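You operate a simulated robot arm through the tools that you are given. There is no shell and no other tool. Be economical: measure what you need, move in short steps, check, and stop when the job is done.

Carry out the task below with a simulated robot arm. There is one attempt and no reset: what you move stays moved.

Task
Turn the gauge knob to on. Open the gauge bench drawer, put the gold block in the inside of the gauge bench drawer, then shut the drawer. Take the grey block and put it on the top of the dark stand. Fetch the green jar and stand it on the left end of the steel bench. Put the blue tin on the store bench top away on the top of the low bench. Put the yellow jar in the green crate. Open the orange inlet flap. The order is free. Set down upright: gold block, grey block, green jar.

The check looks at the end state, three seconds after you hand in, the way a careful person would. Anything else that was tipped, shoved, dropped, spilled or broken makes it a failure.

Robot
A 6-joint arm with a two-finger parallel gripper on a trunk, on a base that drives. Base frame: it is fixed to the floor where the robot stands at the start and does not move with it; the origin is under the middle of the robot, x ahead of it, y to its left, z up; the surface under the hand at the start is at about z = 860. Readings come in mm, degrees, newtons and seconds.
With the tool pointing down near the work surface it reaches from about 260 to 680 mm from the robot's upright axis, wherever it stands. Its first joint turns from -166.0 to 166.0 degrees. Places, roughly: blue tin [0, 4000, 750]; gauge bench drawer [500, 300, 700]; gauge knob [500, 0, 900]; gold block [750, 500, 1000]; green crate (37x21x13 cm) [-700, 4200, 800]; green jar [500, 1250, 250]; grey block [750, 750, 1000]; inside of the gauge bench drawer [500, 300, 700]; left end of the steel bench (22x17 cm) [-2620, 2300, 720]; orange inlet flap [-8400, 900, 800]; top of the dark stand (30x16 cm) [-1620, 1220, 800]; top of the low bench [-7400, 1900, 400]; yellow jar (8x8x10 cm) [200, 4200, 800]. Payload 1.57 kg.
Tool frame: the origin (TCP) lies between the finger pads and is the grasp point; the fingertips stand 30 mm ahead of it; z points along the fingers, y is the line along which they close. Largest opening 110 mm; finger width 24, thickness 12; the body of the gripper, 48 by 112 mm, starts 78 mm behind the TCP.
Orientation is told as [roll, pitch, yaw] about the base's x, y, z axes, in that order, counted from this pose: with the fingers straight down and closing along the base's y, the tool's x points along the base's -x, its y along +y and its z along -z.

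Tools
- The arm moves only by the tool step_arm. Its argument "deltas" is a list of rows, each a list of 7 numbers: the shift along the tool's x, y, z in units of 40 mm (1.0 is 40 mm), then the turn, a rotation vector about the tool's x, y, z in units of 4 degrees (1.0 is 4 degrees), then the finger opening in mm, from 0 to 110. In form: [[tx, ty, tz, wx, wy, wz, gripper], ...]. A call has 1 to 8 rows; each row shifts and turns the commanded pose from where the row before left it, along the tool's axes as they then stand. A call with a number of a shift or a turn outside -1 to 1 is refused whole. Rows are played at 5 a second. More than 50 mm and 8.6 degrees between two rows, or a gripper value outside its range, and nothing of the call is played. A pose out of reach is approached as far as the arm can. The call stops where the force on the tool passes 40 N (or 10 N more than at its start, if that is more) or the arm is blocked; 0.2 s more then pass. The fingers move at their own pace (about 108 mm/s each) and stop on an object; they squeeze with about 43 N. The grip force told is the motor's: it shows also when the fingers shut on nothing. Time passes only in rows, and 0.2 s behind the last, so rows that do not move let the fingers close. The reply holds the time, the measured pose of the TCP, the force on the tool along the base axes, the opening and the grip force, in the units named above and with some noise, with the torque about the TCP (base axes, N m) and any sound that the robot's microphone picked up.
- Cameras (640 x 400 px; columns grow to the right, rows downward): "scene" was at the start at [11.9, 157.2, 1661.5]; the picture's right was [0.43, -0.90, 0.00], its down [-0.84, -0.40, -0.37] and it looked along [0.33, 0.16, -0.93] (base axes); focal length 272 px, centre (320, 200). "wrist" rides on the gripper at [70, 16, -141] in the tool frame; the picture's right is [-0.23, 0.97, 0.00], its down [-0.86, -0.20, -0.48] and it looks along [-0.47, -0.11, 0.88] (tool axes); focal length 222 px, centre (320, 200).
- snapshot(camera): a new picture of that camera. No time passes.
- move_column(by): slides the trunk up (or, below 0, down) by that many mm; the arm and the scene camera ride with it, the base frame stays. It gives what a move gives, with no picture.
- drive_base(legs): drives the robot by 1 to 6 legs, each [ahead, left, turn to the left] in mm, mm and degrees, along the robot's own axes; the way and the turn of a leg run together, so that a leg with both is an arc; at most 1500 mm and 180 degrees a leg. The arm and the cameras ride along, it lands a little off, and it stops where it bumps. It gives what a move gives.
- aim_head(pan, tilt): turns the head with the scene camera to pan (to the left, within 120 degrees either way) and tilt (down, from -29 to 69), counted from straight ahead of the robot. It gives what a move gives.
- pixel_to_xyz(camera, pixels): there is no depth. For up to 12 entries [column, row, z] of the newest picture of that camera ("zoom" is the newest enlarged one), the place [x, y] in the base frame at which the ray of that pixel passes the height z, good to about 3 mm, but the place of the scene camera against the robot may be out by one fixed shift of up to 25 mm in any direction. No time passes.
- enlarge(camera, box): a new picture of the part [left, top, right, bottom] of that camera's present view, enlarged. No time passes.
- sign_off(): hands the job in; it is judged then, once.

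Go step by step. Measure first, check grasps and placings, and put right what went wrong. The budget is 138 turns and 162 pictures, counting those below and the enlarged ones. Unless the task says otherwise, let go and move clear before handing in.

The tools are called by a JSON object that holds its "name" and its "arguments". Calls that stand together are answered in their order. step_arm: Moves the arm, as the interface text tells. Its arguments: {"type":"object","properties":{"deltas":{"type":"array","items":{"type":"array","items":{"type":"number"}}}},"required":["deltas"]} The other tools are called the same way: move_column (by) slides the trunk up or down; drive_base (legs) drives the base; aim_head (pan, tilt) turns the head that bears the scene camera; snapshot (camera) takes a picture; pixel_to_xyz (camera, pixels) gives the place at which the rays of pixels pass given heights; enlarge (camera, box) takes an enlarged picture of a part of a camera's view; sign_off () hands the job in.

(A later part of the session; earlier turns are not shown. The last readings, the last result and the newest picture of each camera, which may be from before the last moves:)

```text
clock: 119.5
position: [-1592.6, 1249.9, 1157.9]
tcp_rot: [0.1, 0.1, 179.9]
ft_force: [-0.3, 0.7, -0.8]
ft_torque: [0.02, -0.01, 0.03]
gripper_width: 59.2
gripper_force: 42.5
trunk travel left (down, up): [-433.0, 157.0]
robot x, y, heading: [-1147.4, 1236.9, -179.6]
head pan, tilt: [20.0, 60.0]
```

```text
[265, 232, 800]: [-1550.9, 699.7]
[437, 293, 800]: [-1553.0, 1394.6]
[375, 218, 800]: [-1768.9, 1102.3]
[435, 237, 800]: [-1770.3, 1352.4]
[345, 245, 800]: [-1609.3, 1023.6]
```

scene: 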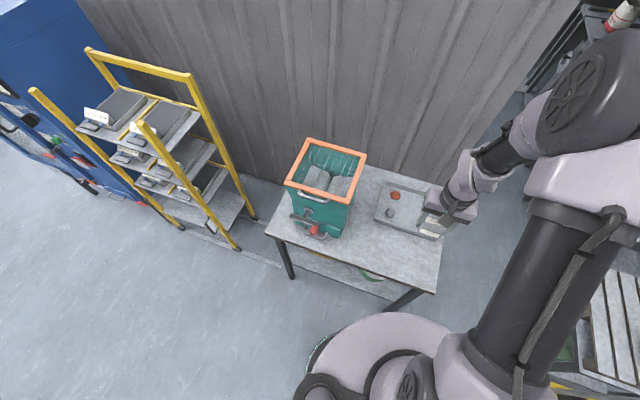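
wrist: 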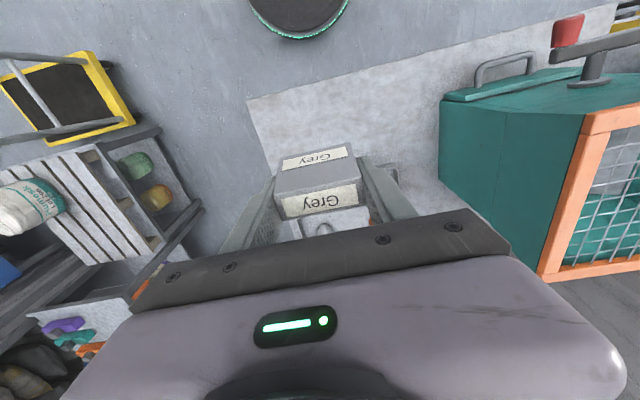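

Height estimates of the top disagree; I move to (-1645,1220,1000) and re-measure by parallax.

{"name": "step_arm", "arguments": {"deltas": [[-0.33, 0.19, 0.95, 0, 0, 0, 40], [-0.33, 0.19, 0.95, 0, 0, 0, 40], [-0.33, 0.19, 0.95, 0, 0, 0, 40], [-0.33, 0.19, 0.95, 0, 0, 0, 40], [0, 0, 0, 0, 0, 0, 40]]}}

{"name": "snapshot", "arguments": {"camera": "wrist"}}

{"name": "pixel_to_xyz", "arguments": {"camera": "wrist", "pixels": [[320, 20, 800], [320, 20, 860], [320, 120, 800]]}}

```text
clock: 120.7
position: [-1647.1, 1220.0, 1003.9]
tcp_rot: [0.0, -0.1, 179.9]
ft_force: [0.9, 0.5, 0.2]
ft_torque: [0.0, 0.05, 0.01]
gripper_width: 59.0
gripper_force: 43.4
trunk travel left (down, up): [-433.0, 157.0]
robot x, y, heading: [-1155.2, 1238.8, -179.4]
head pan, tilt: [20.0, 60.0]
```

```text
94 pictures are left
```

wrist: 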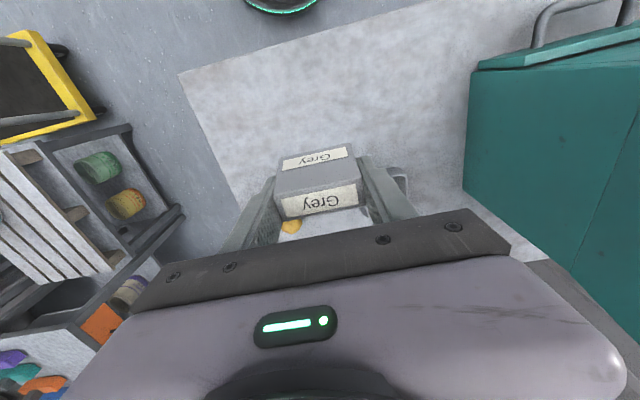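

```text
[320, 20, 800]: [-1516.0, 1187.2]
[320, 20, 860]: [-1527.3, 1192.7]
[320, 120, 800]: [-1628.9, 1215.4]
```

{"name": "pixel_to_xyz", "arguments": {"camera": "wrist", "pixels": [[180, 75, 800], [180, 75, 830], [180, 75, 860], [440, 8, 800], [440, 8, 860], [384, 172, 800], [384, 172, 860]]}}

```text
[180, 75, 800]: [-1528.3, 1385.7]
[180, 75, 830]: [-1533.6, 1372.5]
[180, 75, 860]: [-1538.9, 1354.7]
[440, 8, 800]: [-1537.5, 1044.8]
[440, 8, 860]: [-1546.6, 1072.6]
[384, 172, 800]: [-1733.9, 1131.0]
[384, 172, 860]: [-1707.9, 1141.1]
```

Parallax gives top z=800, front edge x≈-1529, tray edge ≈-1735. Lower at (-1625,1220) to just above, then gently.

{"name": "step_arm", "arguments": {"deltas": [[0.28, 0, 0.9, 0, 0, 0, 40], [0.28, 0, 0.9, 0, 0, 0, 40], [0, 0, 0.9, 0, 0, 0, 40], [0, 0, 0.9, 0, 0, 0, 40], [0, 0, 0.25, 0, 0, 0, 40], [0, 0, 0.15, 0, 0, 0, 40], [0, 0, 0.12, 0, 0, 0, 40], [0, 0, 0, 0, 0, 0, 40]]}}

{"name": "snapshot", "arguments": {"camera": "wrist"}}

```text
clock: 122.5
position: [-1623.3, 1221.0, 839.2]
tcp_rot: [0.1, 0.0, 179.9]
ft_force: [0.3, 0.1, -0.3]
ft_torque: [-0.01, -0.02, 0.01]
gripper_width: 59.0
gripper_force: 43.1
trunk travel left (down, up): [-433.0, 157.0]
robot x, y, heading: [-1151.7, 1236.8, -179.7]
head pan, tilt: [20.0, 60.0]
```

```text
93 pictures are left
```

wrist: 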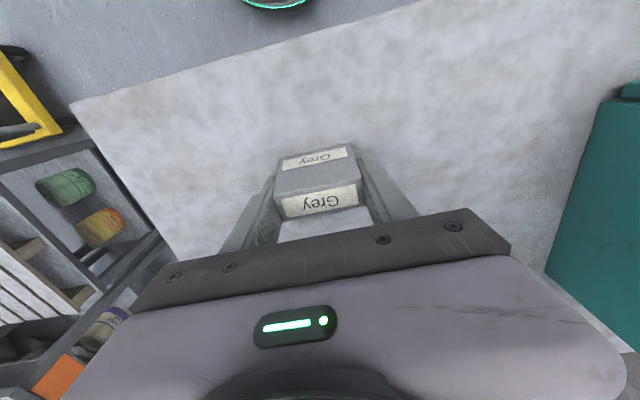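

Lower the last few mm until contact, release, and rise.

{"name": "step_arm", "arguments": {"deltas": [[0, 0, 0.06, 0, 0, 0, 40], [0, 0, 0.06, 0, 0, 0, 40], [0, 0, 0, 0, 0, 0, 40]]}}

{"name": "step_arm", "arguments": {"deltas": [[0, 0, 0, 0, 0, 0, 62], [0, 0, 0, 0, 0, 0, 84], [0, 0, -0.5, 0, 0, 0, 84], [0, 0, -1, 0, 0, 0, 84], [0, 0, -1, 0, 0, 0, 84], [0, 0, -1, 0, 0, 0, 84]]}}

{"name": "snapshot", "arguments": {"camera": "wrist"}}

```text
clock: 123.2
position: [-1623.3, 1220.9, 837.4]
tcp_rot: [0.1, -0.3, 179.8]
ft_force: [8.2, -0.2, 29.1]
ft_torque: [-0.03, -0.51, -0.02]
gripper_width: 59.1
gripper_force: 42.5
trunk travel left (down, up): [-433.0, 157.0]
robot x, y, heading: [-1152.9, 1233.9, -179.5]
head pan, tilt: [20.0, 60.0]
stopped in row 3: the force on the tool passed its limit at 40 N (the readings are from after the stop); the commanded pose is now the measured one
```

```text
clock: 124.6
position: [-1624.9, 1224.0, 977.5]
tcp_rot: [0.1, 0.0, 180.0]
ft_force: [0.7, -0.4, 0.2]
ft_torque: [-0.02, 0.0, -0.02]
gripper_width: 84.2
gripper_force: 0.0
trunk travel left (down, up): [-433.0, 157.0]
robot x, y, heading: [-1152.2, 1235.0, -179.6]
head pan, tilt: [20.0, 60.0]
```

```text
92 pictures are left
```

wrist: 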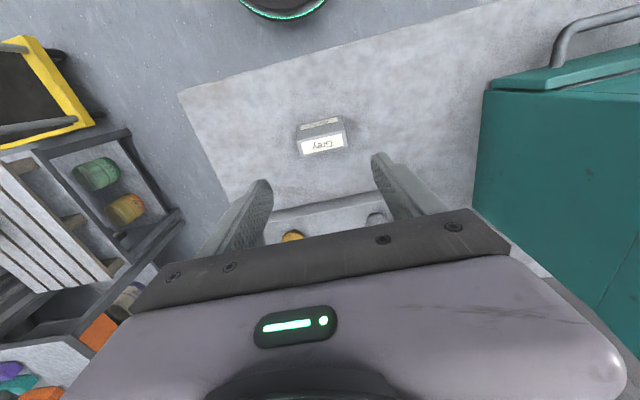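

Grey stands upright on the stand. Next the green jar: back off, turn round, drive to about x=-400, y=1250 and look at the lower shelf.

{"name": "drive_base", "arguments": {"legs": [[-300, 0, 0], [0, 0, 180], [480, 0, 0]]}}

{"name": "step_arm", "arguments": {"deltas": [[0, 0, 0, 0, -1, 0, 100], [0, 0, 0, 0, -1, 0, 100], [0, 0, 0, 0, -1, 0, 100], [0, 0, 0, 0, -1, 0, 100], [0, 0, 0, 0, -1, 0, 100], [0, 0, 0, 0, -1, 0, 100], [0, 0, 0, 0, -1, 0, 100], [0, 0, 0, 0, -1, 0, 100]]}}

{"name": "step_arm", "arguments": {"deltas": [[0, 0, 0, 0, -1, 0, 100], [0, 0, 0, 0, -1, 0, 100], [0, 0, 0, 0, -1, 0, 100], [0, 0, 0, 0, -1, 0, 100], [0, 0, 0, 0, -1, 0, 100], [0, 0, 0, 0, -1, 0, 100], [0, 0, 0, 0, -1, 0, 100]]}}

{"name": "aim_head", "arguments": {"pan": 0, "tilt": 50}}

{"name": "snapshot", "arguments": {"camera": "scene"}}

```text
clock: 136.5
position: [103.5, 1243.9, 976.7]
tcp_rot: [-0.1, -0.1, -1.0]
ft_force: [0.5, 0.2, 0.0]
ft_torque: [-0.02, 0.0, 0.02]
gripper_width: 83.9
gripper_force: 0.0
trunk travel left (down, up): [-433.0, 157.0]
robot x, y, heading: [-370.5, 1237.1, -0.5]
head pan, tilt: [20.0, 60.0]
```

```text
clock: 138.3
position: [103.4, 1243.0, 977.6]
tcp_rot: [0.0, -32.4, -0.9]
ft_force: [0.7, 0.4, -0.1]
ft_torque: [0.0, 0.04, -0.04]
gripper_width: 100.1
gripper_force: 0.1
trunk travel left (down, up): [-433.0, 157.0]
robot x, y, heading: [-373.6, 1244.4, -0.4]
head pan, tilt: [20.0, 60.0]
```

```text
clock: 139.9
position: [102.8, 1244.4, 977.4]
tcp_rot: [0.1, -60.3, -1.0]
ft_force: [-0.5, -1.0, -0.5]
ft_torque: [-0.01, 0.01, 0.05]
gripper_width: 100.0
gripper_force: 0.0
trunk travel left (down, up): [-433.0, 157.0]
robot x, y, heading: [-369.9, 1241.0, -0.3]
head pan, tilt: [20.0, 60.0]
```

```text
clock: 140.7
position: [102.4, 1242.6, 977.8]
tcp_rot: [0.0, -60.2, -1.0]
ft_force: [0.7, -0.4, 0.5]
ft_torque: [0.01, -0.01, 0.0]
gripper_width: 100.3
gripper_force: 0.1
trunk travel left (down, up): [-433.0, 157.0]
robot x, y, heading: [-366.3, 1236.0, -0.2]
head pan, tilt: [0.0, 50.0]
```

```text
91 pictures are left
```

scene: 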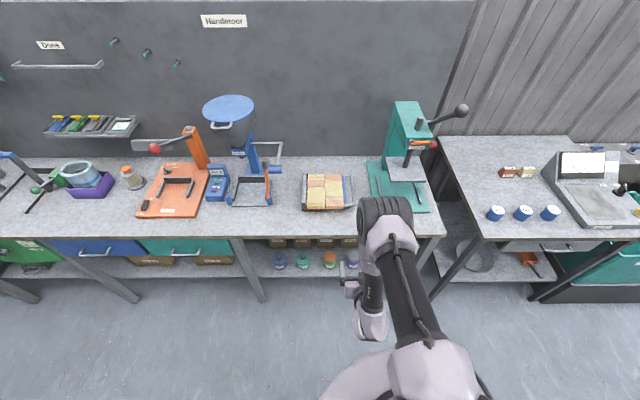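

Lower the trunk by 400 for a view under the bench.

{"name": "move_column", "arguments": {"by": -400}}

{"name": "aim_head", "arguments": {"pan": 10, "tilt": 45}}

{"name": "enlarge", "arguments": {"camera": "scene", "box": [200, 150, 440, 300]}}

{"name": "snapshot", "arguments": {"camera": "wrist"}}

```text
clock: 144.5
position: [102.7, 1244.4, 577.0]
tcp_rot: [-0.1, -60.3, -1.1]
ft_force: [-0.2, 0.1, 0.1]
ft_torque: [0.01, -0.04, 0.0]
gripper_width: 100.3
gripper_force: 0.0
trunk travel left (down, up): [-33.0, 557.0]
robot x, y, heading: [-371.1, 1239.8, -0.6]
head pan, tilt: [0.0, 50.0]
```

```text
clock: 145.3
position: [102.9, 1242.9, 577.3]
tcp_rot: [-0.1, -60.2, -0.9]
ft_force: [-0.2, 0.1, 0.1]
ft_torque: [0.01, 0.04, 0.0]
gripper_width: 100.0
gripper_force: 0.1
trunk travel left (down, up): [-33.0, 557.0]
robot x, y, heading: [-369.1, 1239.9, -0.5]
head pan, tilt: [10.0, 45.0]
```

```text
2.67 times, centred on (320, 225) of scene
```

zoom: 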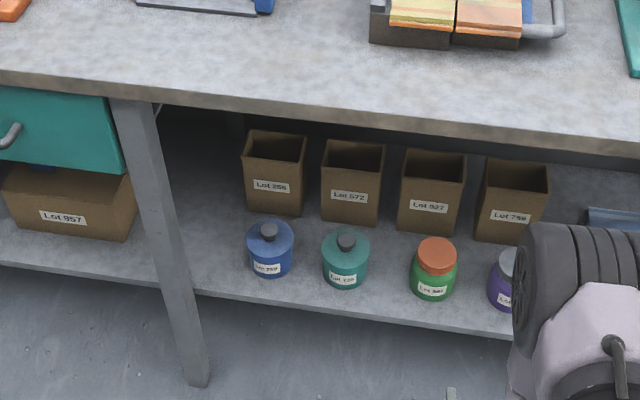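

```text
89 pictures are left
```

wrist: 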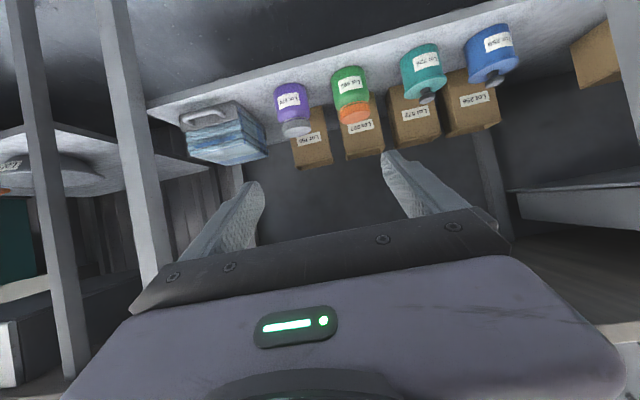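

{"name": "pixel_to_xyz", "arguments": {"camera": "zoom", "pixels": [[432, 298, 250], [346, 286, 250], [270, 274, 250], [437, 255, 340], [415, 318, 250], [345, 100, 860]]}}

{"name": "pixel_to_xyz", "arguments": {"camera": "wrist", "pixels": [[347, 66, 250], [290, 84, 250], [420, 44, 250], [340, 52, 250], [352, 95, 290]]}}

{"name": "enlarge", "arguments": {"camera": "wrist", "box": [240, 20, 480, 170]}}

```text
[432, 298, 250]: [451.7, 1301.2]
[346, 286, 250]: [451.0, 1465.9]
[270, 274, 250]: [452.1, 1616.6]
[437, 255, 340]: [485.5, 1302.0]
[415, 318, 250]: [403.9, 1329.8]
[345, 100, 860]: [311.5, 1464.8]
```

```text
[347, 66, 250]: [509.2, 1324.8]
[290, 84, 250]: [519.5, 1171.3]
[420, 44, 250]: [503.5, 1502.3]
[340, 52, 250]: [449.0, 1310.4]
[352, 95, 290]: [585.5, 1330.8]
```

```text
2.67 times, centred on (360, 95) of wrist
```

zoom: 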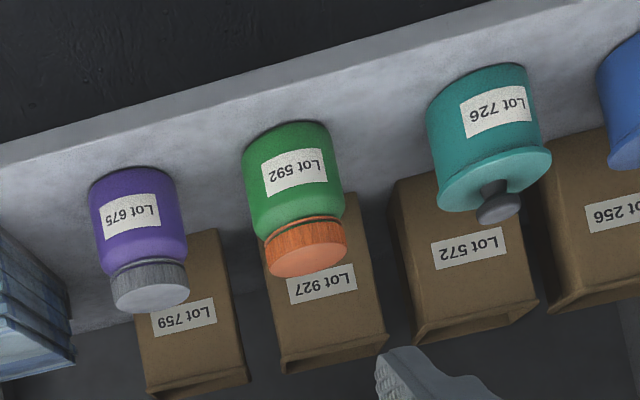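

Green jar "Lot 592" (green, orange lid) stands near (505,1312), ~70 mm wide, about 60 mm behind the shelf edge. Test the low reach first: trunk to the bottom and arm to z≈300 in the open.

{"name": "move_column", "arguments": {"by": -33}}

{"name": "step_arm", "arguments": {"deltas": [[0.76, 0, 0.436, 0, 0, 0, 100], [0.76, 0, 0.436, 0, 0, 0, 100], [0.76, 0, 0.436, 0, 0, 0, 100], [0.76, 0, 0.436, 0, 0, 0, 100], [0.76, 0, 0.436, 0, 0, 0, 100], [0.76, 0, 0.436, 0, 0, 0, 100], [0.76, 0, 0.436, 0, 0, 0, 100]]}}

{"name": "drive_base", "arguments": {"legs": [[0, 66, 0.6]]}}

{"name": "snapshot", "arguments": {"camera": "wrist"}}

{"name": "snapshot", "arguments": {"camera": "scene"}}

```text
clock: 146.0
position: [101.7, 1243.5, 544.3]
tcp_rot: [0.0, -60.1, -1.0]
ft_force: [0.0, 1.0, -0.5]
ft_torque: [-0.02, 0.02, 0.02]
gripper_width: 99.8
gripper_force: 0.0
trunk travel left (down, up): [0.0, 590.0]
robot x, y, heading: [-368.3, 1240.4, -0.3]
head pan, tilt: [10.0, 45.0]
```

```text
clock: 147.6
position: [107.4, 1246.0, 376.7]
tcp_rot: [-0.2, -60.1, -1.0]
ft_force: [0.0, 0.6, -0.7]
ft_torque: [0.01, 0.0, 0.0]
gripper_width: 100.0
gripper_force: 0.0
out of reach, approached as far as the arm can: row 5, 6, 7
trunk travel left (down, up): [0.0, 590.0]
robot x, y, heading: [-371.8, 1238.3, -0.1]
head pan, tilt: [10.0, 45.0]
```

```text
clock: 148.6
position: [106.8, 1314.7, 377.5]
tcp_rot: [-0.1, -60.2, -0.4]
ft_force: [0.5, 0.5, 0.1]
ft_torque: [-0.03, 0.02, -0.02]
gripper_width: 100.0
gripper_force: 0.2
trunk travel left (down, up): [0.0, 590.0]
robot x, y, heading: [-369.2, 1302.2, 0.0]
head pan, tilt: [10.0, 45.0]
```

```text
87 pictures are left
```

wrist: 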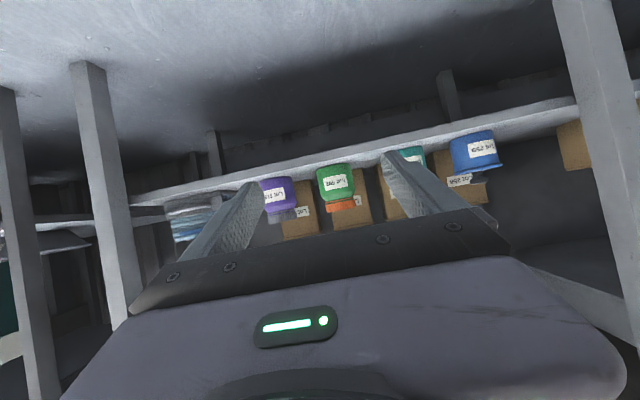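

```text
86 pictures are left
```

scene: 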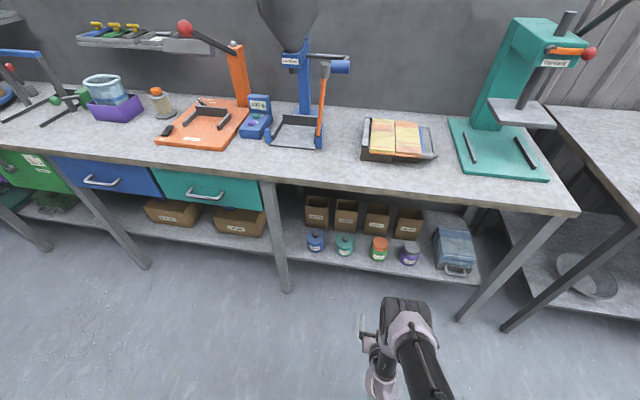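

Reach stops at z≈377 with this pitch. Use a steeper hand (pitch -35°) and go lower.

{"name": "step_arm", "arguments": {"deltas": [[0, 0, 0, 0, 1, 0, 100], [0, 0, 0, 0, 1, 0, 100], [0, 0, 0, 0, 1, 0, 100], [0, 0, 0, 0, 1, 0, 100], [0, 0, 0, 0, 1, 0, 100], [0, 0, 0, 0, 1, 0, 100], [0, 0, 0, 0, 0.25, 0, 100]]}}

{"name": "step_arm", "arguments": {"deltas": [[0.43, 0, 0.62, 0, 0, 0, 100], [0.43, 0, 0.62, 0, 0, 0, 100], [0.43, 0, 0.62, 0, 0, 0, 100]]}}

{"name": "snapshot", "arguments": {"camera": "wrist"}}

```text
clock: 150.2
position: [108.1, 1315.3, 376.2]
tcp_rot: [0.0, -35.0, -0.5]
ft_force: [-0.2, -0.2, 0.3]
ft_torque: [-0.01, 0.0, -0.02]
gripper_width: 100.1
gripper_force: 0.0
trunk travel left (down, up): [0.0, 590.0]
robot x, y, heading: [-368.2, 1304.3, 0.1]
head pan, tilt: [10.0, 45.0]
```

```text
clock: 151.0
position: [109.4, 1314.1, 296.8]
tcp_rot: [0.0, -35.0, -0.5]
ft_force: [0.2, 0.1, -0.2]
ft_torque: [0.01, -0.03, -0.01]
gripper_width: 100.1
gripper_force: 0.0
out of reach, approached as far as the arm can: row 3
trunk travel left (down, up): [0.0, 590.0]
robot x, y, heading: [-367.3, 1304.9, 0.0]
head pan, tilt: [10.0, 45.0]
```

```text
85 pictures are left
```

wrist: 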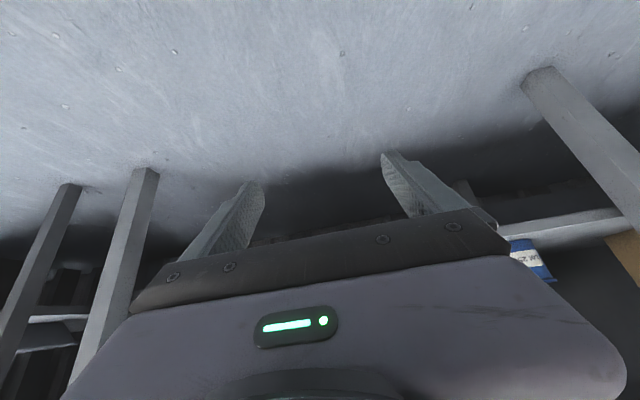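

z 297 is reached. Drive ahead 230 mm (tips still short of the shelf) and look.

{"name": "drive_base", "arguments": {"legs": [[230, 0, 0]]}}

{"name": "snapshot", "arguments": {"camera": "wrist"}}

{"name": "aim_head", "arguments": {"pan": 8, "tilt": 50}}

{"name": "snapshot", "arguments": {"camera": "scene"}}

```text
clock: 152.8
position: [346.0, 1317.1, 295.5]
tcp_rot: [-0.1, -35.1, -0.3]
ft_force: [1.0, -0.1, 0.1]
ft_torque: [0.01, 0.03, -0.02]
gripper_width: 100.1
gripper_force: 0.1
trunk travel left (down, up): [0.0, 590.0]
robot x, y, heading: [-133.4, 1303.3, 0.6]
head pan, tilt: [10.0, 45.0]
```

```text
84 pictures are left
```

wrist: 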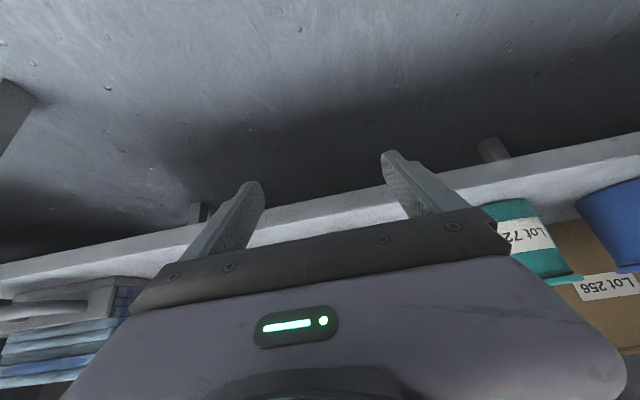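

```text
clock: 153.4
position: [347.2, 1317.1, 296.4]
tcp_rot: [0.1, -35.2, -0.3]
ft_force: [0.1, -0.3, -0.4]
ft_torque: [0.02, -0.01, 0.0]
gripper_width: 100.1
gripper_force: 0.0
trunk travel left (down, up): [0.0, 590.0]
robot x, y, heading: [-131.8, 1300.2, 0.4]
head pan, tilt: [8.0, 50.0]
```

```text
83 pictures are left
```

scene: 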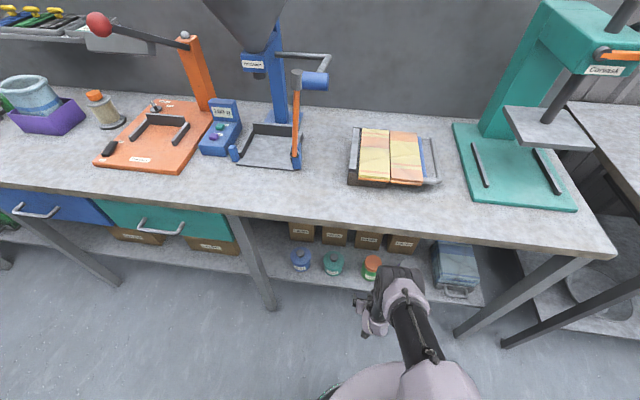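

{"name": "enlarge", "arguments": {"camera": "scene", "box": [280, 220, 460, 345]}}

{"name": "pixel_to_xyz", "arguments": {"camera": "zoom", "pixels": [[320, 200, 250]]}}

{"name": "pixel_to_xyz", "arguments": {"camera": "wrist", "pixels": [[340, 200, 250], [340, 192, 230], [520, 205, 250], [560, 276, 330], [470, 190, 250]]}}

```text
3.20 times, centred on (370, 282) of scene
```

zoom: 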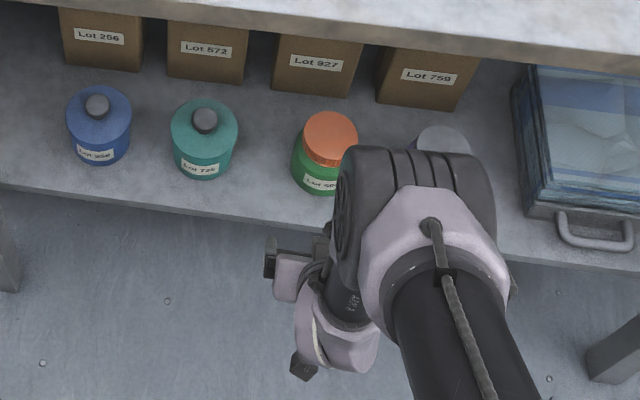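

```text
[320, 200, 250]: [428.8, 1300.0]
```

```text
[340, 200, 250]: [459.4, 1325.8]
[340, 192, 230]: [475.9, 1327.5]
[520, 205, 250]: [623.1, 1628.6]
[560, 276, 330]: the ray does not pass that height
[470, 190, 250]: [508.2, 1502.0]
```

Re-working the rays, the shelf is nearer z≈295 (jar 295–400, centre ≈(471,1316)); my fingertips are below shelf level. Raise by 48 mm before advancing and look.

{"name": "step_arm", "arguments": {"deltas": [[-0.35, 0, -0.5, 0, 0, 0, 100], [-0.35, 0, -0.5, 0, 0, 0, 100], [0, 0, 0, 0, 0, 0, 100]]}}

{"name": "snapshot", "arguments": {"camera": "wrist"}}

```text
clock: 154.2
position: [345.6, 1316.8, 347.6]
tcp_rot: [0.1, -35.1, -0.2]
ft_force: [-0.8, -0.4, -0.7]
ft_torque: [-0.01, 0.02, 0.02]
gripper_width: 100.0
gripper_force: 0.1
trunk travel left (down, up): [0.0, 590.0]
robot x, y, heading: [-132.5, 1305.3, 0.2]
head pan, tilt: [8.0, 50.0]
```

```text
81 pictures are left
```

wrist: 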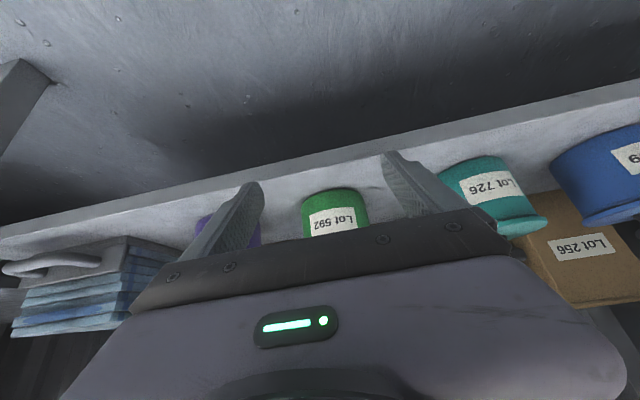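

{"name": "pixel_to_xyz", "arguments": {"camera": "wrist", "pixels": [[333, 190, 295], [333, 190, 270], [303, 208, 295], [367, 203, 295], [330, 163, 295], [330, 163, 270], [470, 160, 295]]}}

```text
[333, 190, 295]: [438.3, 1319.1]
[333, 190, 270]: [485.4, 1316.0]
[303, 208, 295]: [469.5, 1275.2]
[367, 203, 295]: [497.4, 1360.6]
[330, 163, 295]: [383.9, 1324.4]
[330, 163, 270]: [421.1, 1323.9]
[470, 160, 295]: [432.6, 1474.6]
```

Consistent: shelf z≈295, jar centre ≈(478,1318), ~80 mm wide. Lower slightly and drive 100 mm ahead.

{"name": "drive_base", "arguments": {"legs": [[100, 0, 0]]}}

{"name": "snapshot", "arguments": {"camera": "wrist"}}

```text
clock: 155.3
position: [395.4, 1315.4, 345.9]
tcp_rot: [-0.1, -34.8, -0.3]
ft_force: [0.0, 0.9, 0.1]
ft_torque: [0.0, 0.01, 0.0]
gripper_width: 99.9
gripper_force: 0.0
trunk travel left (down, up): [0.0, 590.0]
robot x, y, heading: [-67.7, 1306.5, 0.0]
head pan, tilt: [8.0, 50.0]
stopped in leg 1: the robot was blocked; the commanded pose is now the measured one
```

```text
80 pictures are left
```

wrist: 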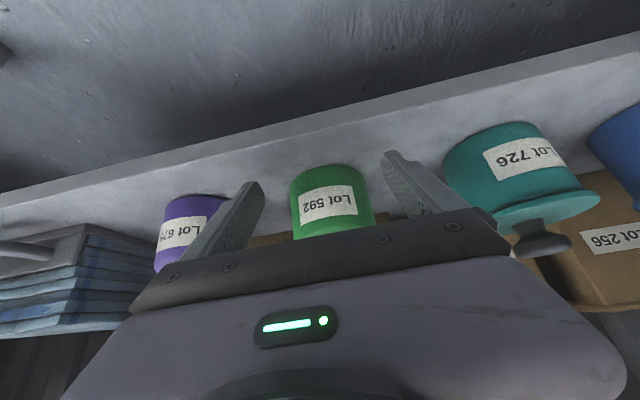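

The drive got blocked; look at what the arm touches.

{"name": "aim_head", "arguments": {"pan": 0, "tilt": 62}}

{"name": "snapshot", "arguments": {"camera": "scene"}}

```text
clock: 156.1
position: [395.2, 1316.2, 346.4]
tcp_rot: [-0.2, -34.8, -0.4]
ft_force: [0.1, -0.1, 0.4]
ft_torque: [0.0, -0.04, -0.02]
gripper_width: 100.0
gripper_force: 0.0
trunk travel left (down, up): [0.0, 590.0]
robot x, y, heading: [-67.8, 1303.7, 0.2]
head pan, tilt: [0.0, 62.0]
```

```text
79 pictures are left
```

scene: 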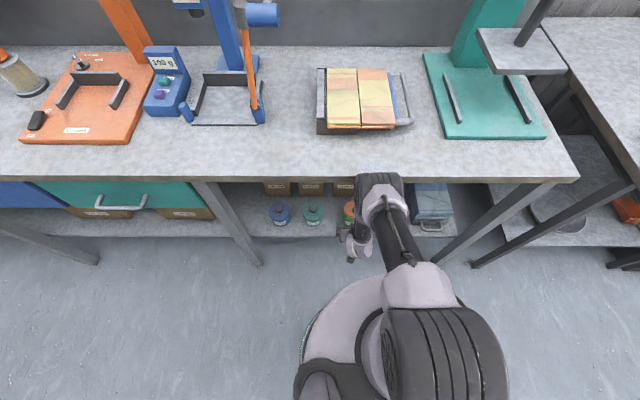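

The elbow meets the bench-top edge. Back off 150 mm, use a flatter hand (pitch -60°) at z≈375 and stretch the arm farther.

{"name": "drive_base", "arguments": {"legs": [[-150, 0, 0]]}}

{"name": "step_arm", "arguments": {"deltas": [[-0.44, 0, -0.6, 0, 0, 0, 100], [0, 0, 0, 0, -1, 0, 100], [0, 0, 0, 0, -1, 0, 100], [0, 0, 0, 0, -1, 0, 100], [0, 0, 0, 0, -1, 0, 100], [0, 0, 0, 0, -1, 0, 100], [0, 0, 0, 0, -1, 0, 100], [0, 0, 0, 0, -0.25, 0, 100]]}}

{"name": "step_arm", "arguments": {"deltas": [[-0.4, 0, 0.7, 0, 0, 0, 100], [-0.4, 0, 0.7, 0, 0, 0, 100], [-0.4, 0, 0.7, 0, 0, 0, 100], [-0.4, 0, 0.7, 0, 0, 0, 100]]}}

{"name": "snapshot", "arguments": {"camera": "scene"}}

{"name": "snapshot", "arguments": {"camera": "wrist"}}

```text
clock: 157.4
position: [252.8, 1314.1, 339.7]
tcp_rot: [-0.2, -34.0, -0.6]
ft_force: [0.0, -0.4, 0.3]
ft_torque: [0.0, 0.01, 0.02]
gripper_width: 99.9
gripper_force: 0.1
trunk travel left (down, up): [0.0, 590.0]
robot x, y, heading: [-214.8, 1304.0, 0.3]
head pan, tilt: [0.0, 62.0]
```

```text
clock: 159.2
position: [254.2, 1313.6, 373.1]
tcp_rot: [-0.2, -58.9, -0.5]
ft_force: [1.2, 0.5, 0.3]
ft_torque: [0.01, 0.0, 0.03]
gripper_width: 99.9
gripper_force: 0.0
out of reach, approached as far as the arm can: row 8
trunk travel left (down, up): [0.0, 590.0]
robot x, y, heading: [-212.1, 1301.7, 0.1]
head pan, tilt: [0.0, 62.0]
```

```text
clock: 160.2
position: [381.7, 1311.7, 375.9]
tcp_rot: [-0.2, -58.7, -0.6]
ft_force: [-0.1, 0.6, 0.4]
ft_torque: [0.0, 0.0, 0.02]
gripper_width: 99.9
gripper_force: 0.0
out of reach, approached as far as the arm can: row 4
trunk travel left (down, up): [0.0, 590.0]
robot x, y, heading: [-215.9, 1301.2, 0.3]
head pan, tilt: [0.0, 62.0]
```

```text
78 pictures are left
```

scene: 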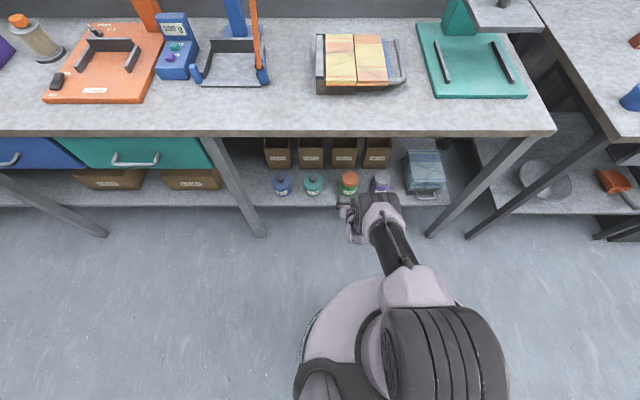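

```text
77 pictures are left
```

wrist: 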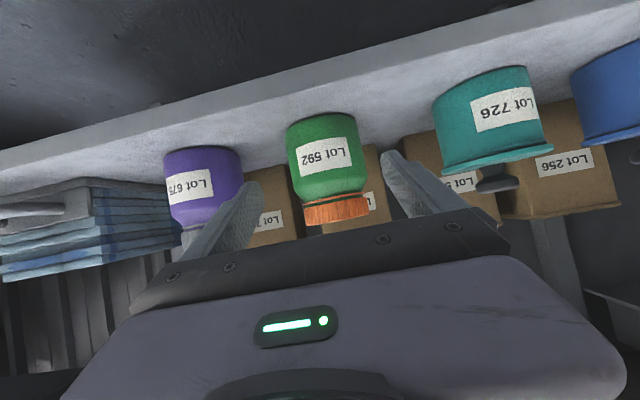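

Arm stretched OK; jar is aligned (column ~328). Pitch to -48° so I can grip lower at z≈350, then advance.

{"name": "step_arm", "arguments": {"deltas": [[0, 0, 0, 0, 1, 0, 100], [0, 0, 0, 0, 1, 0, 100], [0, 0, 0, 0, 0.75, 0, 100], [0.23, 0, 0.21, 0, 0, 0, 100], [0.23, 0, 0.21, 0, 0, 0, 100], [0, 0, 0, 0, 0, 0, 100]]}}

{"name": "drive_base", "arguments": {"legs": [[60, 0, 0]]}}

{"name": "snapshot", "arguments": {"camera": "wrist"}}

{"name": "snapshot", "arguments": {"camera": "scene"}}

```text
clock: 161.6
position: [380.9, 1310.9, 353.0]
tcp_rot: [-0.1, -48.1, -0.6]
ft_force: [-0.2, 0.4, 0.6]
ft_torque: [0.04, -0.01, 0.0]
gripper_width: 100.1
gripper_force: 0.1
trunk travel left (down, up): [0.0, 590.0]
robot x, y, heading: [-213.5, 1302.6, 0.4]
head pan, tilt: [0.0, 62.0]
```

```text
clock: 162.6
position: [442.2, 1312.2, 353.4]
tcp_rot: [-0.1, -48.0, -0.5]
ft_force: [-0.8, 0.7, -0.2]
ft_torque: [0.02, 0.02, 0.02]
gripper_width: 99.9
gripper_force: 0.1
trunk travel left (down, up): [0.0, 590.0]
robot x, y, heading: [-154.5, 1303.8, 0.0]
head pan, tilt: [0.0, 62.0]
```

```text
76 pictures are left
```

wrist: 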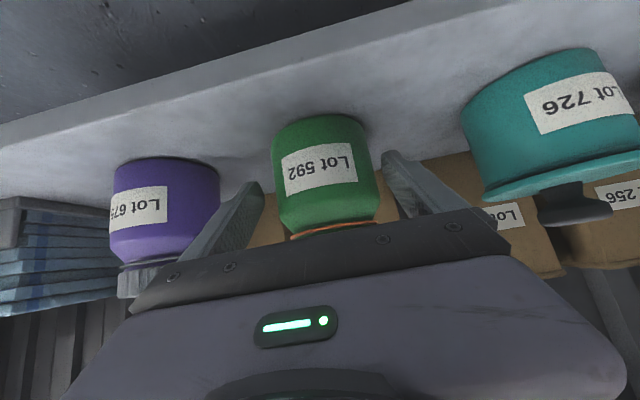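

```text
75 pictures are left
```

scene: 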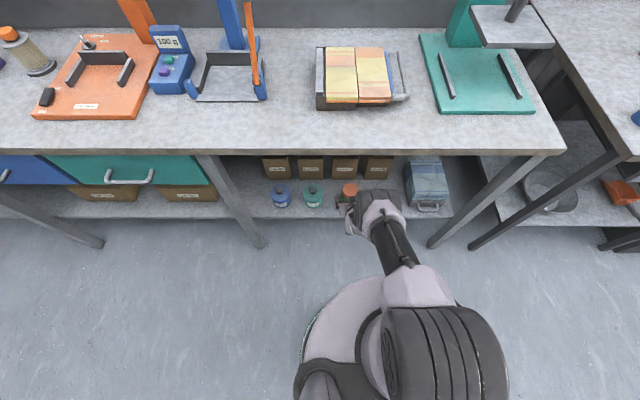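

Jar lies between the fingers; elbow clear. Advance 33 mm and close.

{"name": "drive_base", "arguments": {"legs": [[33, 0, 0]]}}

{"name": "step_arm", "arguments": {"deltas": [[0, 0, 0, 0, 0, 0, 90], [0, 0, 0, 0, 0, 0, 60], [0, 0, 0, 0, 0, 0, 60], [0, 0, 0, 0, 0, 0, 60]]}}

{"name": "snapshot", "arguments": {"camera": "wrist"}}

```text
clock: 163.4
position: [474.2, 1312.8, 354.5]
tcp_rot: [-0.2, -47.9, -0.5]
ft_force: [0.8, -0.7, -0.1]
ft_torque: [0.0, 0.02, -0.01]
gripper_width: 100.2
gripper_force: 0.0
trunk travel left (down, up): [0.0, 590.0]
robot x, y, heading: [-122.4, 1304.2, 0.1]
head pan, tilt: [0.0, 62.0]
```

```text
clock: 164.4
position: [473.7, 1312.2, 353.5]
tcp_rot: [-0.1, -48.1, -0.5]
ft_force: [0.8, -0.3, 1.0]
ft_torque: [-0.03, 0.04, -0.01]
gripper_width: 78.9
gripper_force: 43.0
trunk travel left (down, up): [0.0, 590.0]
robot x, y, heading: [-119.9, 1303.0, 0.1]
head pan, tilt: [0.0, 62.0]
```

```text
74 pictures are left
```

wrist: 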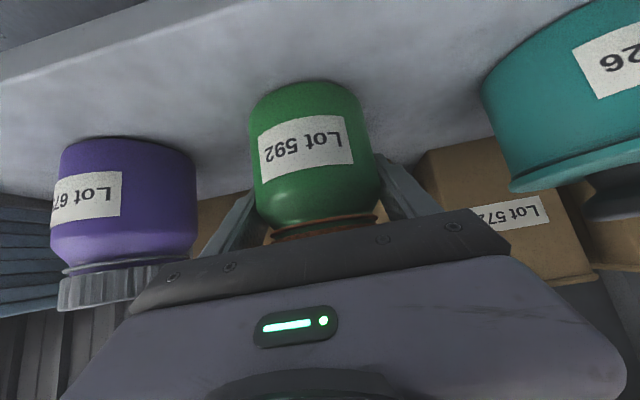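

Gripped at 79 mm. Lift 25 mm by trunk and drive back.

{"name": "move_column", "arguments": {"by": 25}}

{"name": "drive_base", "arguments": {"legs": [[-450, 0, 0]]}}

{"name": "move_column", "arguments": {"by": 400}}

{"name": "snapshot", "arguments": {"camera": "wrist"}}

{"name": "snapshot", "arguments": {"camera": "scene"}}

```text
clock: 165.1
position: [475.0, 1312.6, 377.2]
tcp_rot: [-0.2, -48.1, -0.4]
ft_force: [-0.1, -0.4, -0.7]
ft_torque: [0.01, 0.0, 0.0]
gripper_width: 78.8
gripper_force: 42.9
trunk travel left (down, up): [-25.0, 565.0]
robot x, y, heading: [-118.1, 1303.2, 0.1]
head pan, tilt: [0.0, 62.0]
```

```text
clock: 167.9
position: [24.4, 1314.9, 377.4]
tcp_rot: [0.0, -48.1, 0.2]
ft_force: [-0.3, 0.6, -1.3]
ft_torque: [0.0, 0.0, -0.02]
gripper_width: 78.6
gripper_force: 43.1
trunk travel left (down, up): [-25.0, 565.0]
robot x, y, heading: [-569.1, 1299.5, 0.9]
head pan, tilt: [0.0, 62.0]
```

```text
clock: 171.7
position: [24.7, 1316.5, 777.4]
tcp_rot: [-0.2, -48.0, 0.2]
ft_force: [0.4, 0.4, 0.4]
ft_torque: [-0.01, 0.0, -0.02]
gripper_width: 79.0
gripper_force: 43.4
trunk travel left (down, up): [-425.0, 165.0]
robot x, y, heading: [-570.6, 1299.0, 0.7]
head pan, tilt: [0.0, 62.0]
```

```text
73 pictures are left
```

wrist: 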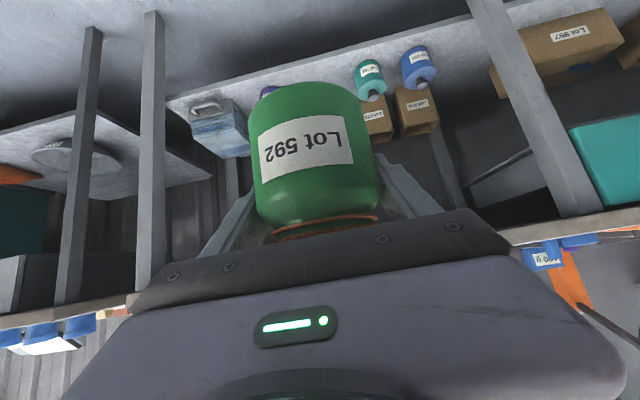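

```text
72 pictures are left
```

scene: 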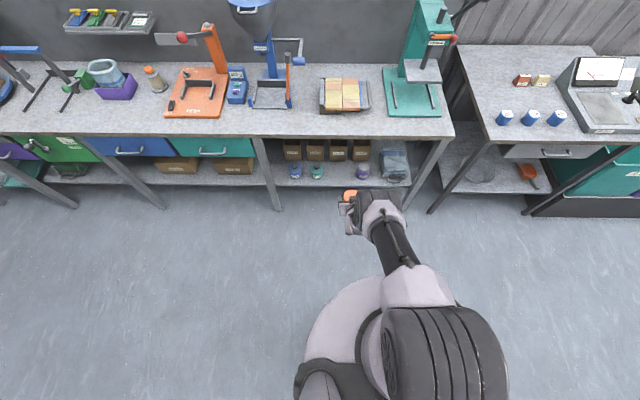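

Green jar is held. Turn toward the steel bench area and approach part-way, then look.

{"name": "drive_base", "arguments": {"legs": [[0, 0, 150], [400, 0, 0]]}}

{"name": "aim_head", "arguments": {"pan": 5, "tilt": 30}}

{"name": "snapshot", "arguments": {"camera": "scene"}}

```text
clock: 180.3
position: [-1433.1, 1811.7, 778.9]
tcp_rot: [-0.1, -48.0, 148.3]
ft_force: [0.5, 0.2, -1.7]
ft_torque: [-0.01, 0.01, 0.0]
gripper_width: 79.1
gripper_force: 42.9
trunk travel left (down, up): [-425.0, 165.0]
robot x, y, heading: [-914.3, 1508.7, 148.9]
head pan, tilt: [0.0, 62.0]
```

```text
clock: 181.2
position: [-1433.9, 1812.7, 777.6]
tcp_rot: [-0.2, -48.1, 148.4]
ft_force: [-0.2, -1.9, -1.0]
ft_torque: [-0.01, -0.01, -0.01]
gripper_width: 79.2
gripper_force: 43.2
trunk travel left (down, up): [-425.0, 165.0]
robot x, y, heading: [-917.8, 1508.3, 149.0]
head pan, tilt: [5.0, 30.0]
```

```text
71 pictures are left
```

scene: 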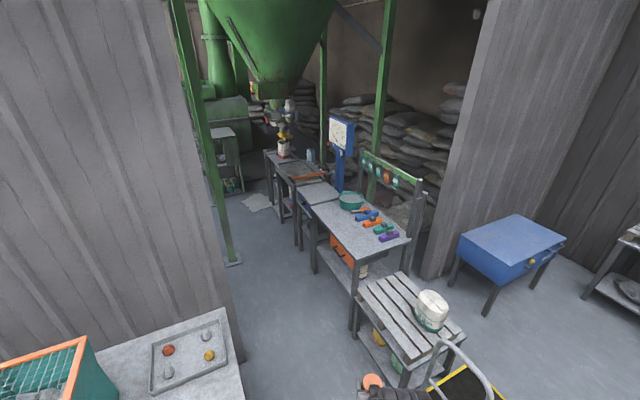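

{"name": "pixel_to_xyz", "arguments": {"camera": "scene", "pixels": [[310, 204, 720], [355, 258, 720], [408, 238, 720], [345, 195, 720], [318, 192, 720], [300, 186, 720], [335, 205, 720], [360, 290, 600], [415, 365, 600], [233, 262, 0], [335, 225, 720], [350, 200, 740]]}}

{"name": "enlarge", "arguments": {"camera": "scene", "box": [250, 140, 430, 280]}}

```text
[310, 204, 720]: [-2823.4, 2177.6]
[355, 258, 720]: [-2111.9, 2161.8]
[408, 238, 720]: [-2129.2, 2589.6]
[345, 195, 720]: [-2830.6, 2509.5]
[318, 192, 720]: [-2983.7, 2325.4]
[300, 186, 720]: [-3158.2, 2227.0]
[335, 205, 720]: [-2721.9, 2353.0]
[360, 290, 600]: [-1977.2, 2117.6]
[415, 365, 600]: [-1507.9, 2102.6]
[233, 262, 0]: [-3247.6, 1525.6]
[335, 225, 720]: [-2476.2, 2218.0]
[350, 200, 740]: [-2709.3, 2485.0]
```

```text
2.86 times, centred on (340, 210) of scene
```

zoom: 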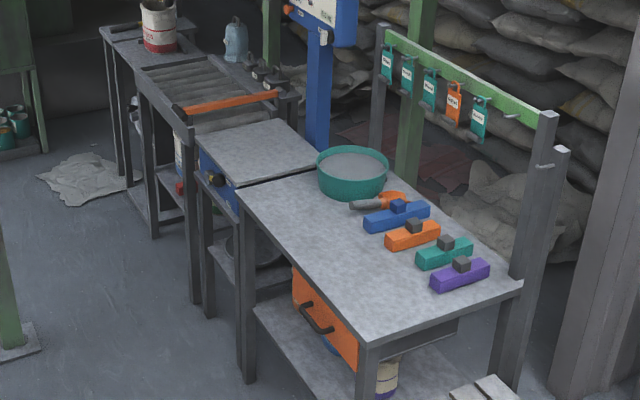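

Steel bench top: x -2112…-2823, y 2165…2590, with the bowl near (-2710,2485). I'll go along y≈1700, turn to face it at x≈-2350 with the trunk raised.

{"name": "move_column", "arguments": {"by": 160}}

{"name": "drive_base", "arguments": {"legs": [[0, 0, 31], [0, -195, 0], [1434, 0, 0]]}}

{"name": "aim_head", "arguments": {"pan": -40, "tilt": 45}}

{"name": "snapshot", "arguments": {"camera": "scene"}}

```text
clock: 183.1
position: [-1432.7, 1812.7, 938.7]
tcp_rot: [-0.1, -48.0, 148.5]
ft_force: [-0.1, 0.6, -1.3]
ft_torque: [0.02, 0.01, 0.01]
gripper_width: 79.1
gripper_force: 43.3
trunk travel left (down, up): [-585.0, 5.0]
robot x, y, heading: [-916.1, 1510.3, 148.8]
head pan, tilt: [5.0, 30.0]
```

```text
clock: 191.4
position: [-2742.9, 1710.8, 941.4]
tcp_rot: [0.0, -48.4, 179.4]
ft_force: [-0.3, 0.3, -1.2]
ft_torque: [0.05, 0.03, 0.01]
gripper_width: 79.1
gripper_force: 43.0
trunk travel left (down, up): [-585.0, 5.0]
robot x, y, heading: [-2150.3, 1715.4, 179.8]
head pan, tilt: [5.0, 30.0]
stopped in leg 3: the robot was blocked; the commanded pose is now the measured one
```

```text
clock: 192.6
position: [-2746.5, 1708.8, 938.8]
tcp_rot: [-0.1, -48.0, 179.3]
ft_force: [0.7, 0.1, -0.1]
ft_torque: [0.01, 0.03, 0.01]
gripper_width: 79.0
gripper_force: 42.9
trunk travel left (down, up): [-585.0, 5.0]
robot x, y, heading: [-2154.6, 1714.5, 179.9]
head pan, tilt: [-40.0, 45.0]
```

```text
69 pictures are left
```

scene: 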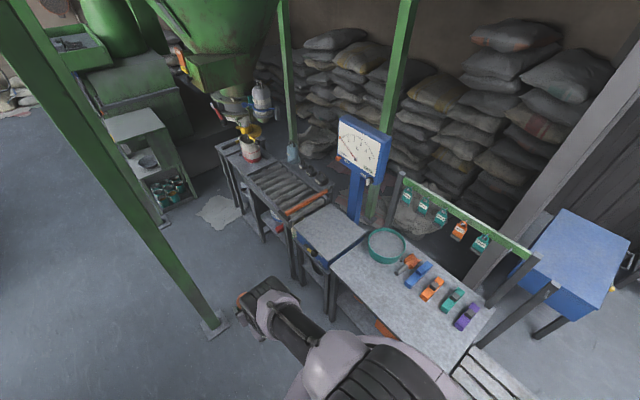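

{"name": "pixel_to_xyz", "arguments": {"camera": "scene", "pixels": [[213, 325, 0], [213, 318, 20], [185, 270, 500], [150, 215, 940], [335, 262, 720], [440, 365, 720], [490, 308, 720], [385, 245, 740], [270, 310, 940]]}}

{"name": "aim_head", "arguments": {"pan": 60, "tilt": 55}}

{"name": "snapshot", "arguments": {"camera": "scene"}}

```text
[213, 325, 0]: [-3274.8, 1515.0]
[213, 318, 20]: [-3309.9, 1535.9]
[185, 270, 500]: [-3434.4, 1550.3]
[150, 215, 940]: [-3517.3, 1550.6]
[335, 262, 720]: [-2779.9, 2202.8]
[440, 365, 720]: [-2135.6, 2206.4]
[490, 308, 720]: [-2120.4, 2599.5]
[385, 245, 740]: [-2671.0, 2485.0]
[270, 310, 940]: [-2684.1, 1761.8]
```

```text
clock: 194.3
position: [-2735.7, 1711.5, 947.1]
tcp_rot: [0.0, -48.8, 179.2]
ft_force: [-0.2, 0.1, -0.6]
ft_torque: [-0.03, 0.03, 0.02]
gripper_width: 79.1
gripper_force: 42.8
trunk travel left (down, up): [-585.0, 5.0]
robot x, y, heading: [-2155.4, 1717.4, 179.9]
head pan, tilt: [60.0, 55.0]
```

```text
68 pictures are left
```

scene: 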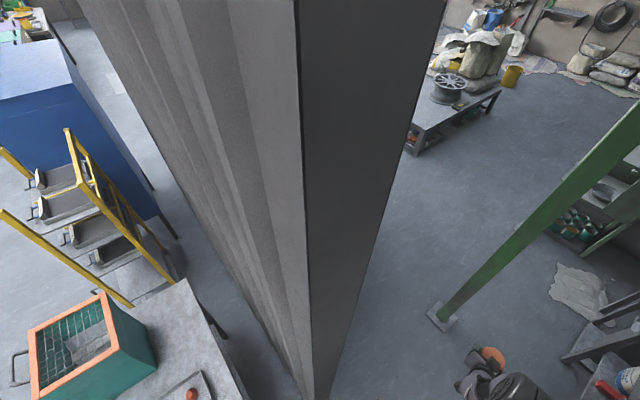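

{"name": "aim_head", "arguments": {"pan": 0, "tilt": 0}}

{"name": "snapshot", "arguments": {"camera": "scene"}}

{"name": "aim_head", "arguments": {"pan": 30, "tilt": 68}}

{"name": "snapshot", "arguments": {"camera": "scene"}}

```text
clock: 195.6
position: [-2750.4, 1708.9, 938.0]
tcp_rot: [-0.2, -47.7, 179.3]
ft_force: [0.0, -0.1, -0.6]
ft_torque: [0.01, -0.01, 0.01]
gripper_width: 79.0
gripper_force: 42.7
trunk travel left (down, up): [-585.0, 5.0]
robot x, y, heading: [-2153.1, 1715.5, 179.8]
head pan, tilt: [0.0, 0.0]
```

```text
67 pictures are left
```

scene: 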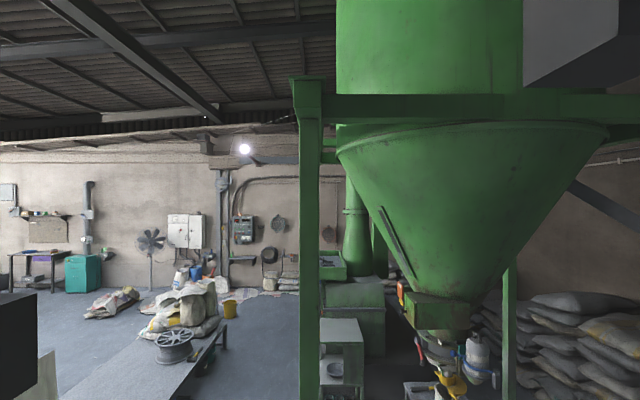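

```text
clock: 197.0
position: [-2745.5, 1709.1, 940.5]
tcp_rot: [-0.1, -48.2, 179.2]
ft_force: [-0.7, 0.4, -0.7]
ft_torque: [0.03, 0.0, 0.0]
gripper_width: 78.9
gripper_force: 42.8
trunk travel left (down, up): [-585.0, 5.0]
robot x, y, heading: [-2154.6, 1717.2, 179.8]
head pan, tilt: [30.0, 68.0]
```

```text
66 pictures are left
```

scene: 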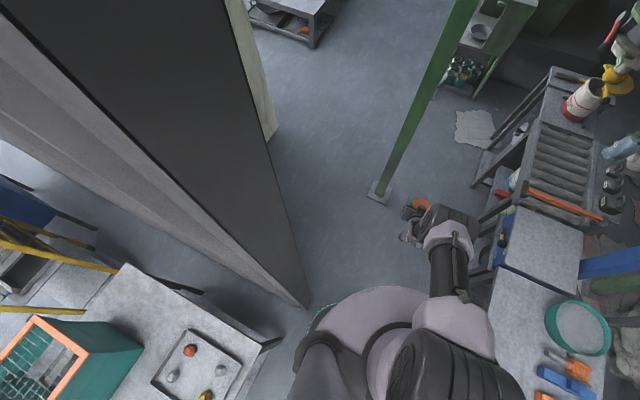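

The base bumped the wall's end at its left front (px 308,305). Retract the arm 100 mm, shift right (+y), then advance and turn to heading 114°.

{"name": "step_arm", "arguments": {"deltas": [[0.557, 0, -0.62, 0, 0, 0, 60], [0.557, 0, -0.62, 0, 0, 0, 60], [0.557, 0, -0.62, 0, 0, 0, 60]]}}

{"name": "drive_base", "arguments": {"legs": [[-50, 0, 0], [0, -130, 0], [360, 0, 0]]}}

{"name": "aim_head", "arguments": {"pan": -50, "tilt": 55}}

{"name": "snapshot", "arguments": {"camera": "scene"}}

```text
clock: 197.8
position: [-2640.9, 1709.1, 941.8]
tcp_rot: [-0.2, -48.4, 179.3]
ft_force: [0.2, 0.1, -0.9]
ft_torque: [-0.01, -0.01, 0.0]
gripper_width: 79.0
gripper_force: 42.8
trunk travel left (down, up): [-585.0, 5.0]
robot x, y, heading: [-2149.9, 1716.2, 179.5]
head pan, tilt: [30.0, 68.0]
```

```text
clock: 200.3
position: [-2646.3, 1834.1, 942.7]
tcp_rot: [-0.4, -48.4, 179.4]
ft_force: [-0.4, -0.3, -0.3]
ft_torque: [0.0, 0.02, 0.0]
gripper_width: 79.3
gripper_force: 43.1
trunk travel left (down, up): [-585.0, 5.0]
robot x, y, heading: [-2160.1, 1844.5, 179.8]
head pan, tilt: [30.0, 68.0]
stopped in leg 3: the robot was blocked; the commanded pose is now the measured one
```

```text
clock: 201.8
position: [-2643.0, 1832.3, 945.3]
tcp_rot: [-0.7, -48.6, 179.7]
ft_force: [0.4, -0.8, -0.5]
ft_torque: [-0.05, 0.04, -0.02]
gripper_width: 78.9
gripper_force: 42.9
trunk travel left (down, up): [-585.0, 5.0]
robot x, y, heading: [-2155.5, 1846.0, 179.8]
head pan, tilt: [-50.0, 55.0]
```

```text
65 pictures are left
```

scene: 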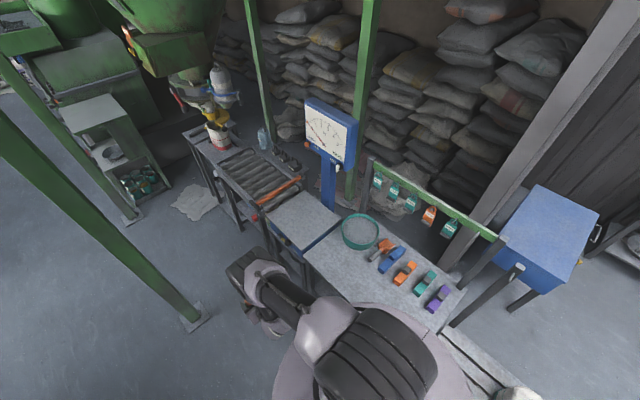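

Blocked at the same x regardless of y, so it's likely the raised trunk against an overhead beam. Lower the trunk 200 and retry.

{"name": "move_column", "arguments": {"by": -200}}

{"name": "drive_base", "arguments": {"legs": [[310, 0, 0]]}}

{"name": "snapshot", "arguments": {"camera": "scene"}}

```text
clock: 204.0
position: [-2652.7, 1837.3, 739.6]
tcp_rot: [-0.2, -47.9, 179.3]
ft_force: [-0.1, 0.6, -1.5]
ft_torque: [-0.01, -0.01, 0.02]
gripper_width: 78.8
gripper_force: 43.5
trunk travel left (down, up): [-385.0, 205.0]
robot x, y, heading: [-2157.9, 1844.6, 179.8]
head pan, tilt: [-50.0, 55.0]
```

```text
clock: 206.1
position: [-2960.7, 1842.4, 739.4]
tcp_rot: [-0.2, -47.9, 178.9]
ft_force: [-0.3, 0.2, -0.1]
ft_torque: [0.01, 0.03, 0.01]
gripper_width: 78.8
gripper_force: 42.9
trunk travel left (down, up): [-385.0, 205.0]
robot x, y, heading: [-2466.8, 1839.7, 179.6]
head pan, tilt: [-50.0, 55.0]
```

```text
64 pictures are left
```

scene: 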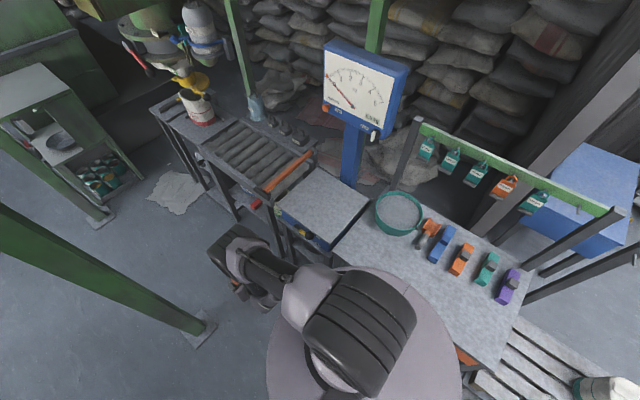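

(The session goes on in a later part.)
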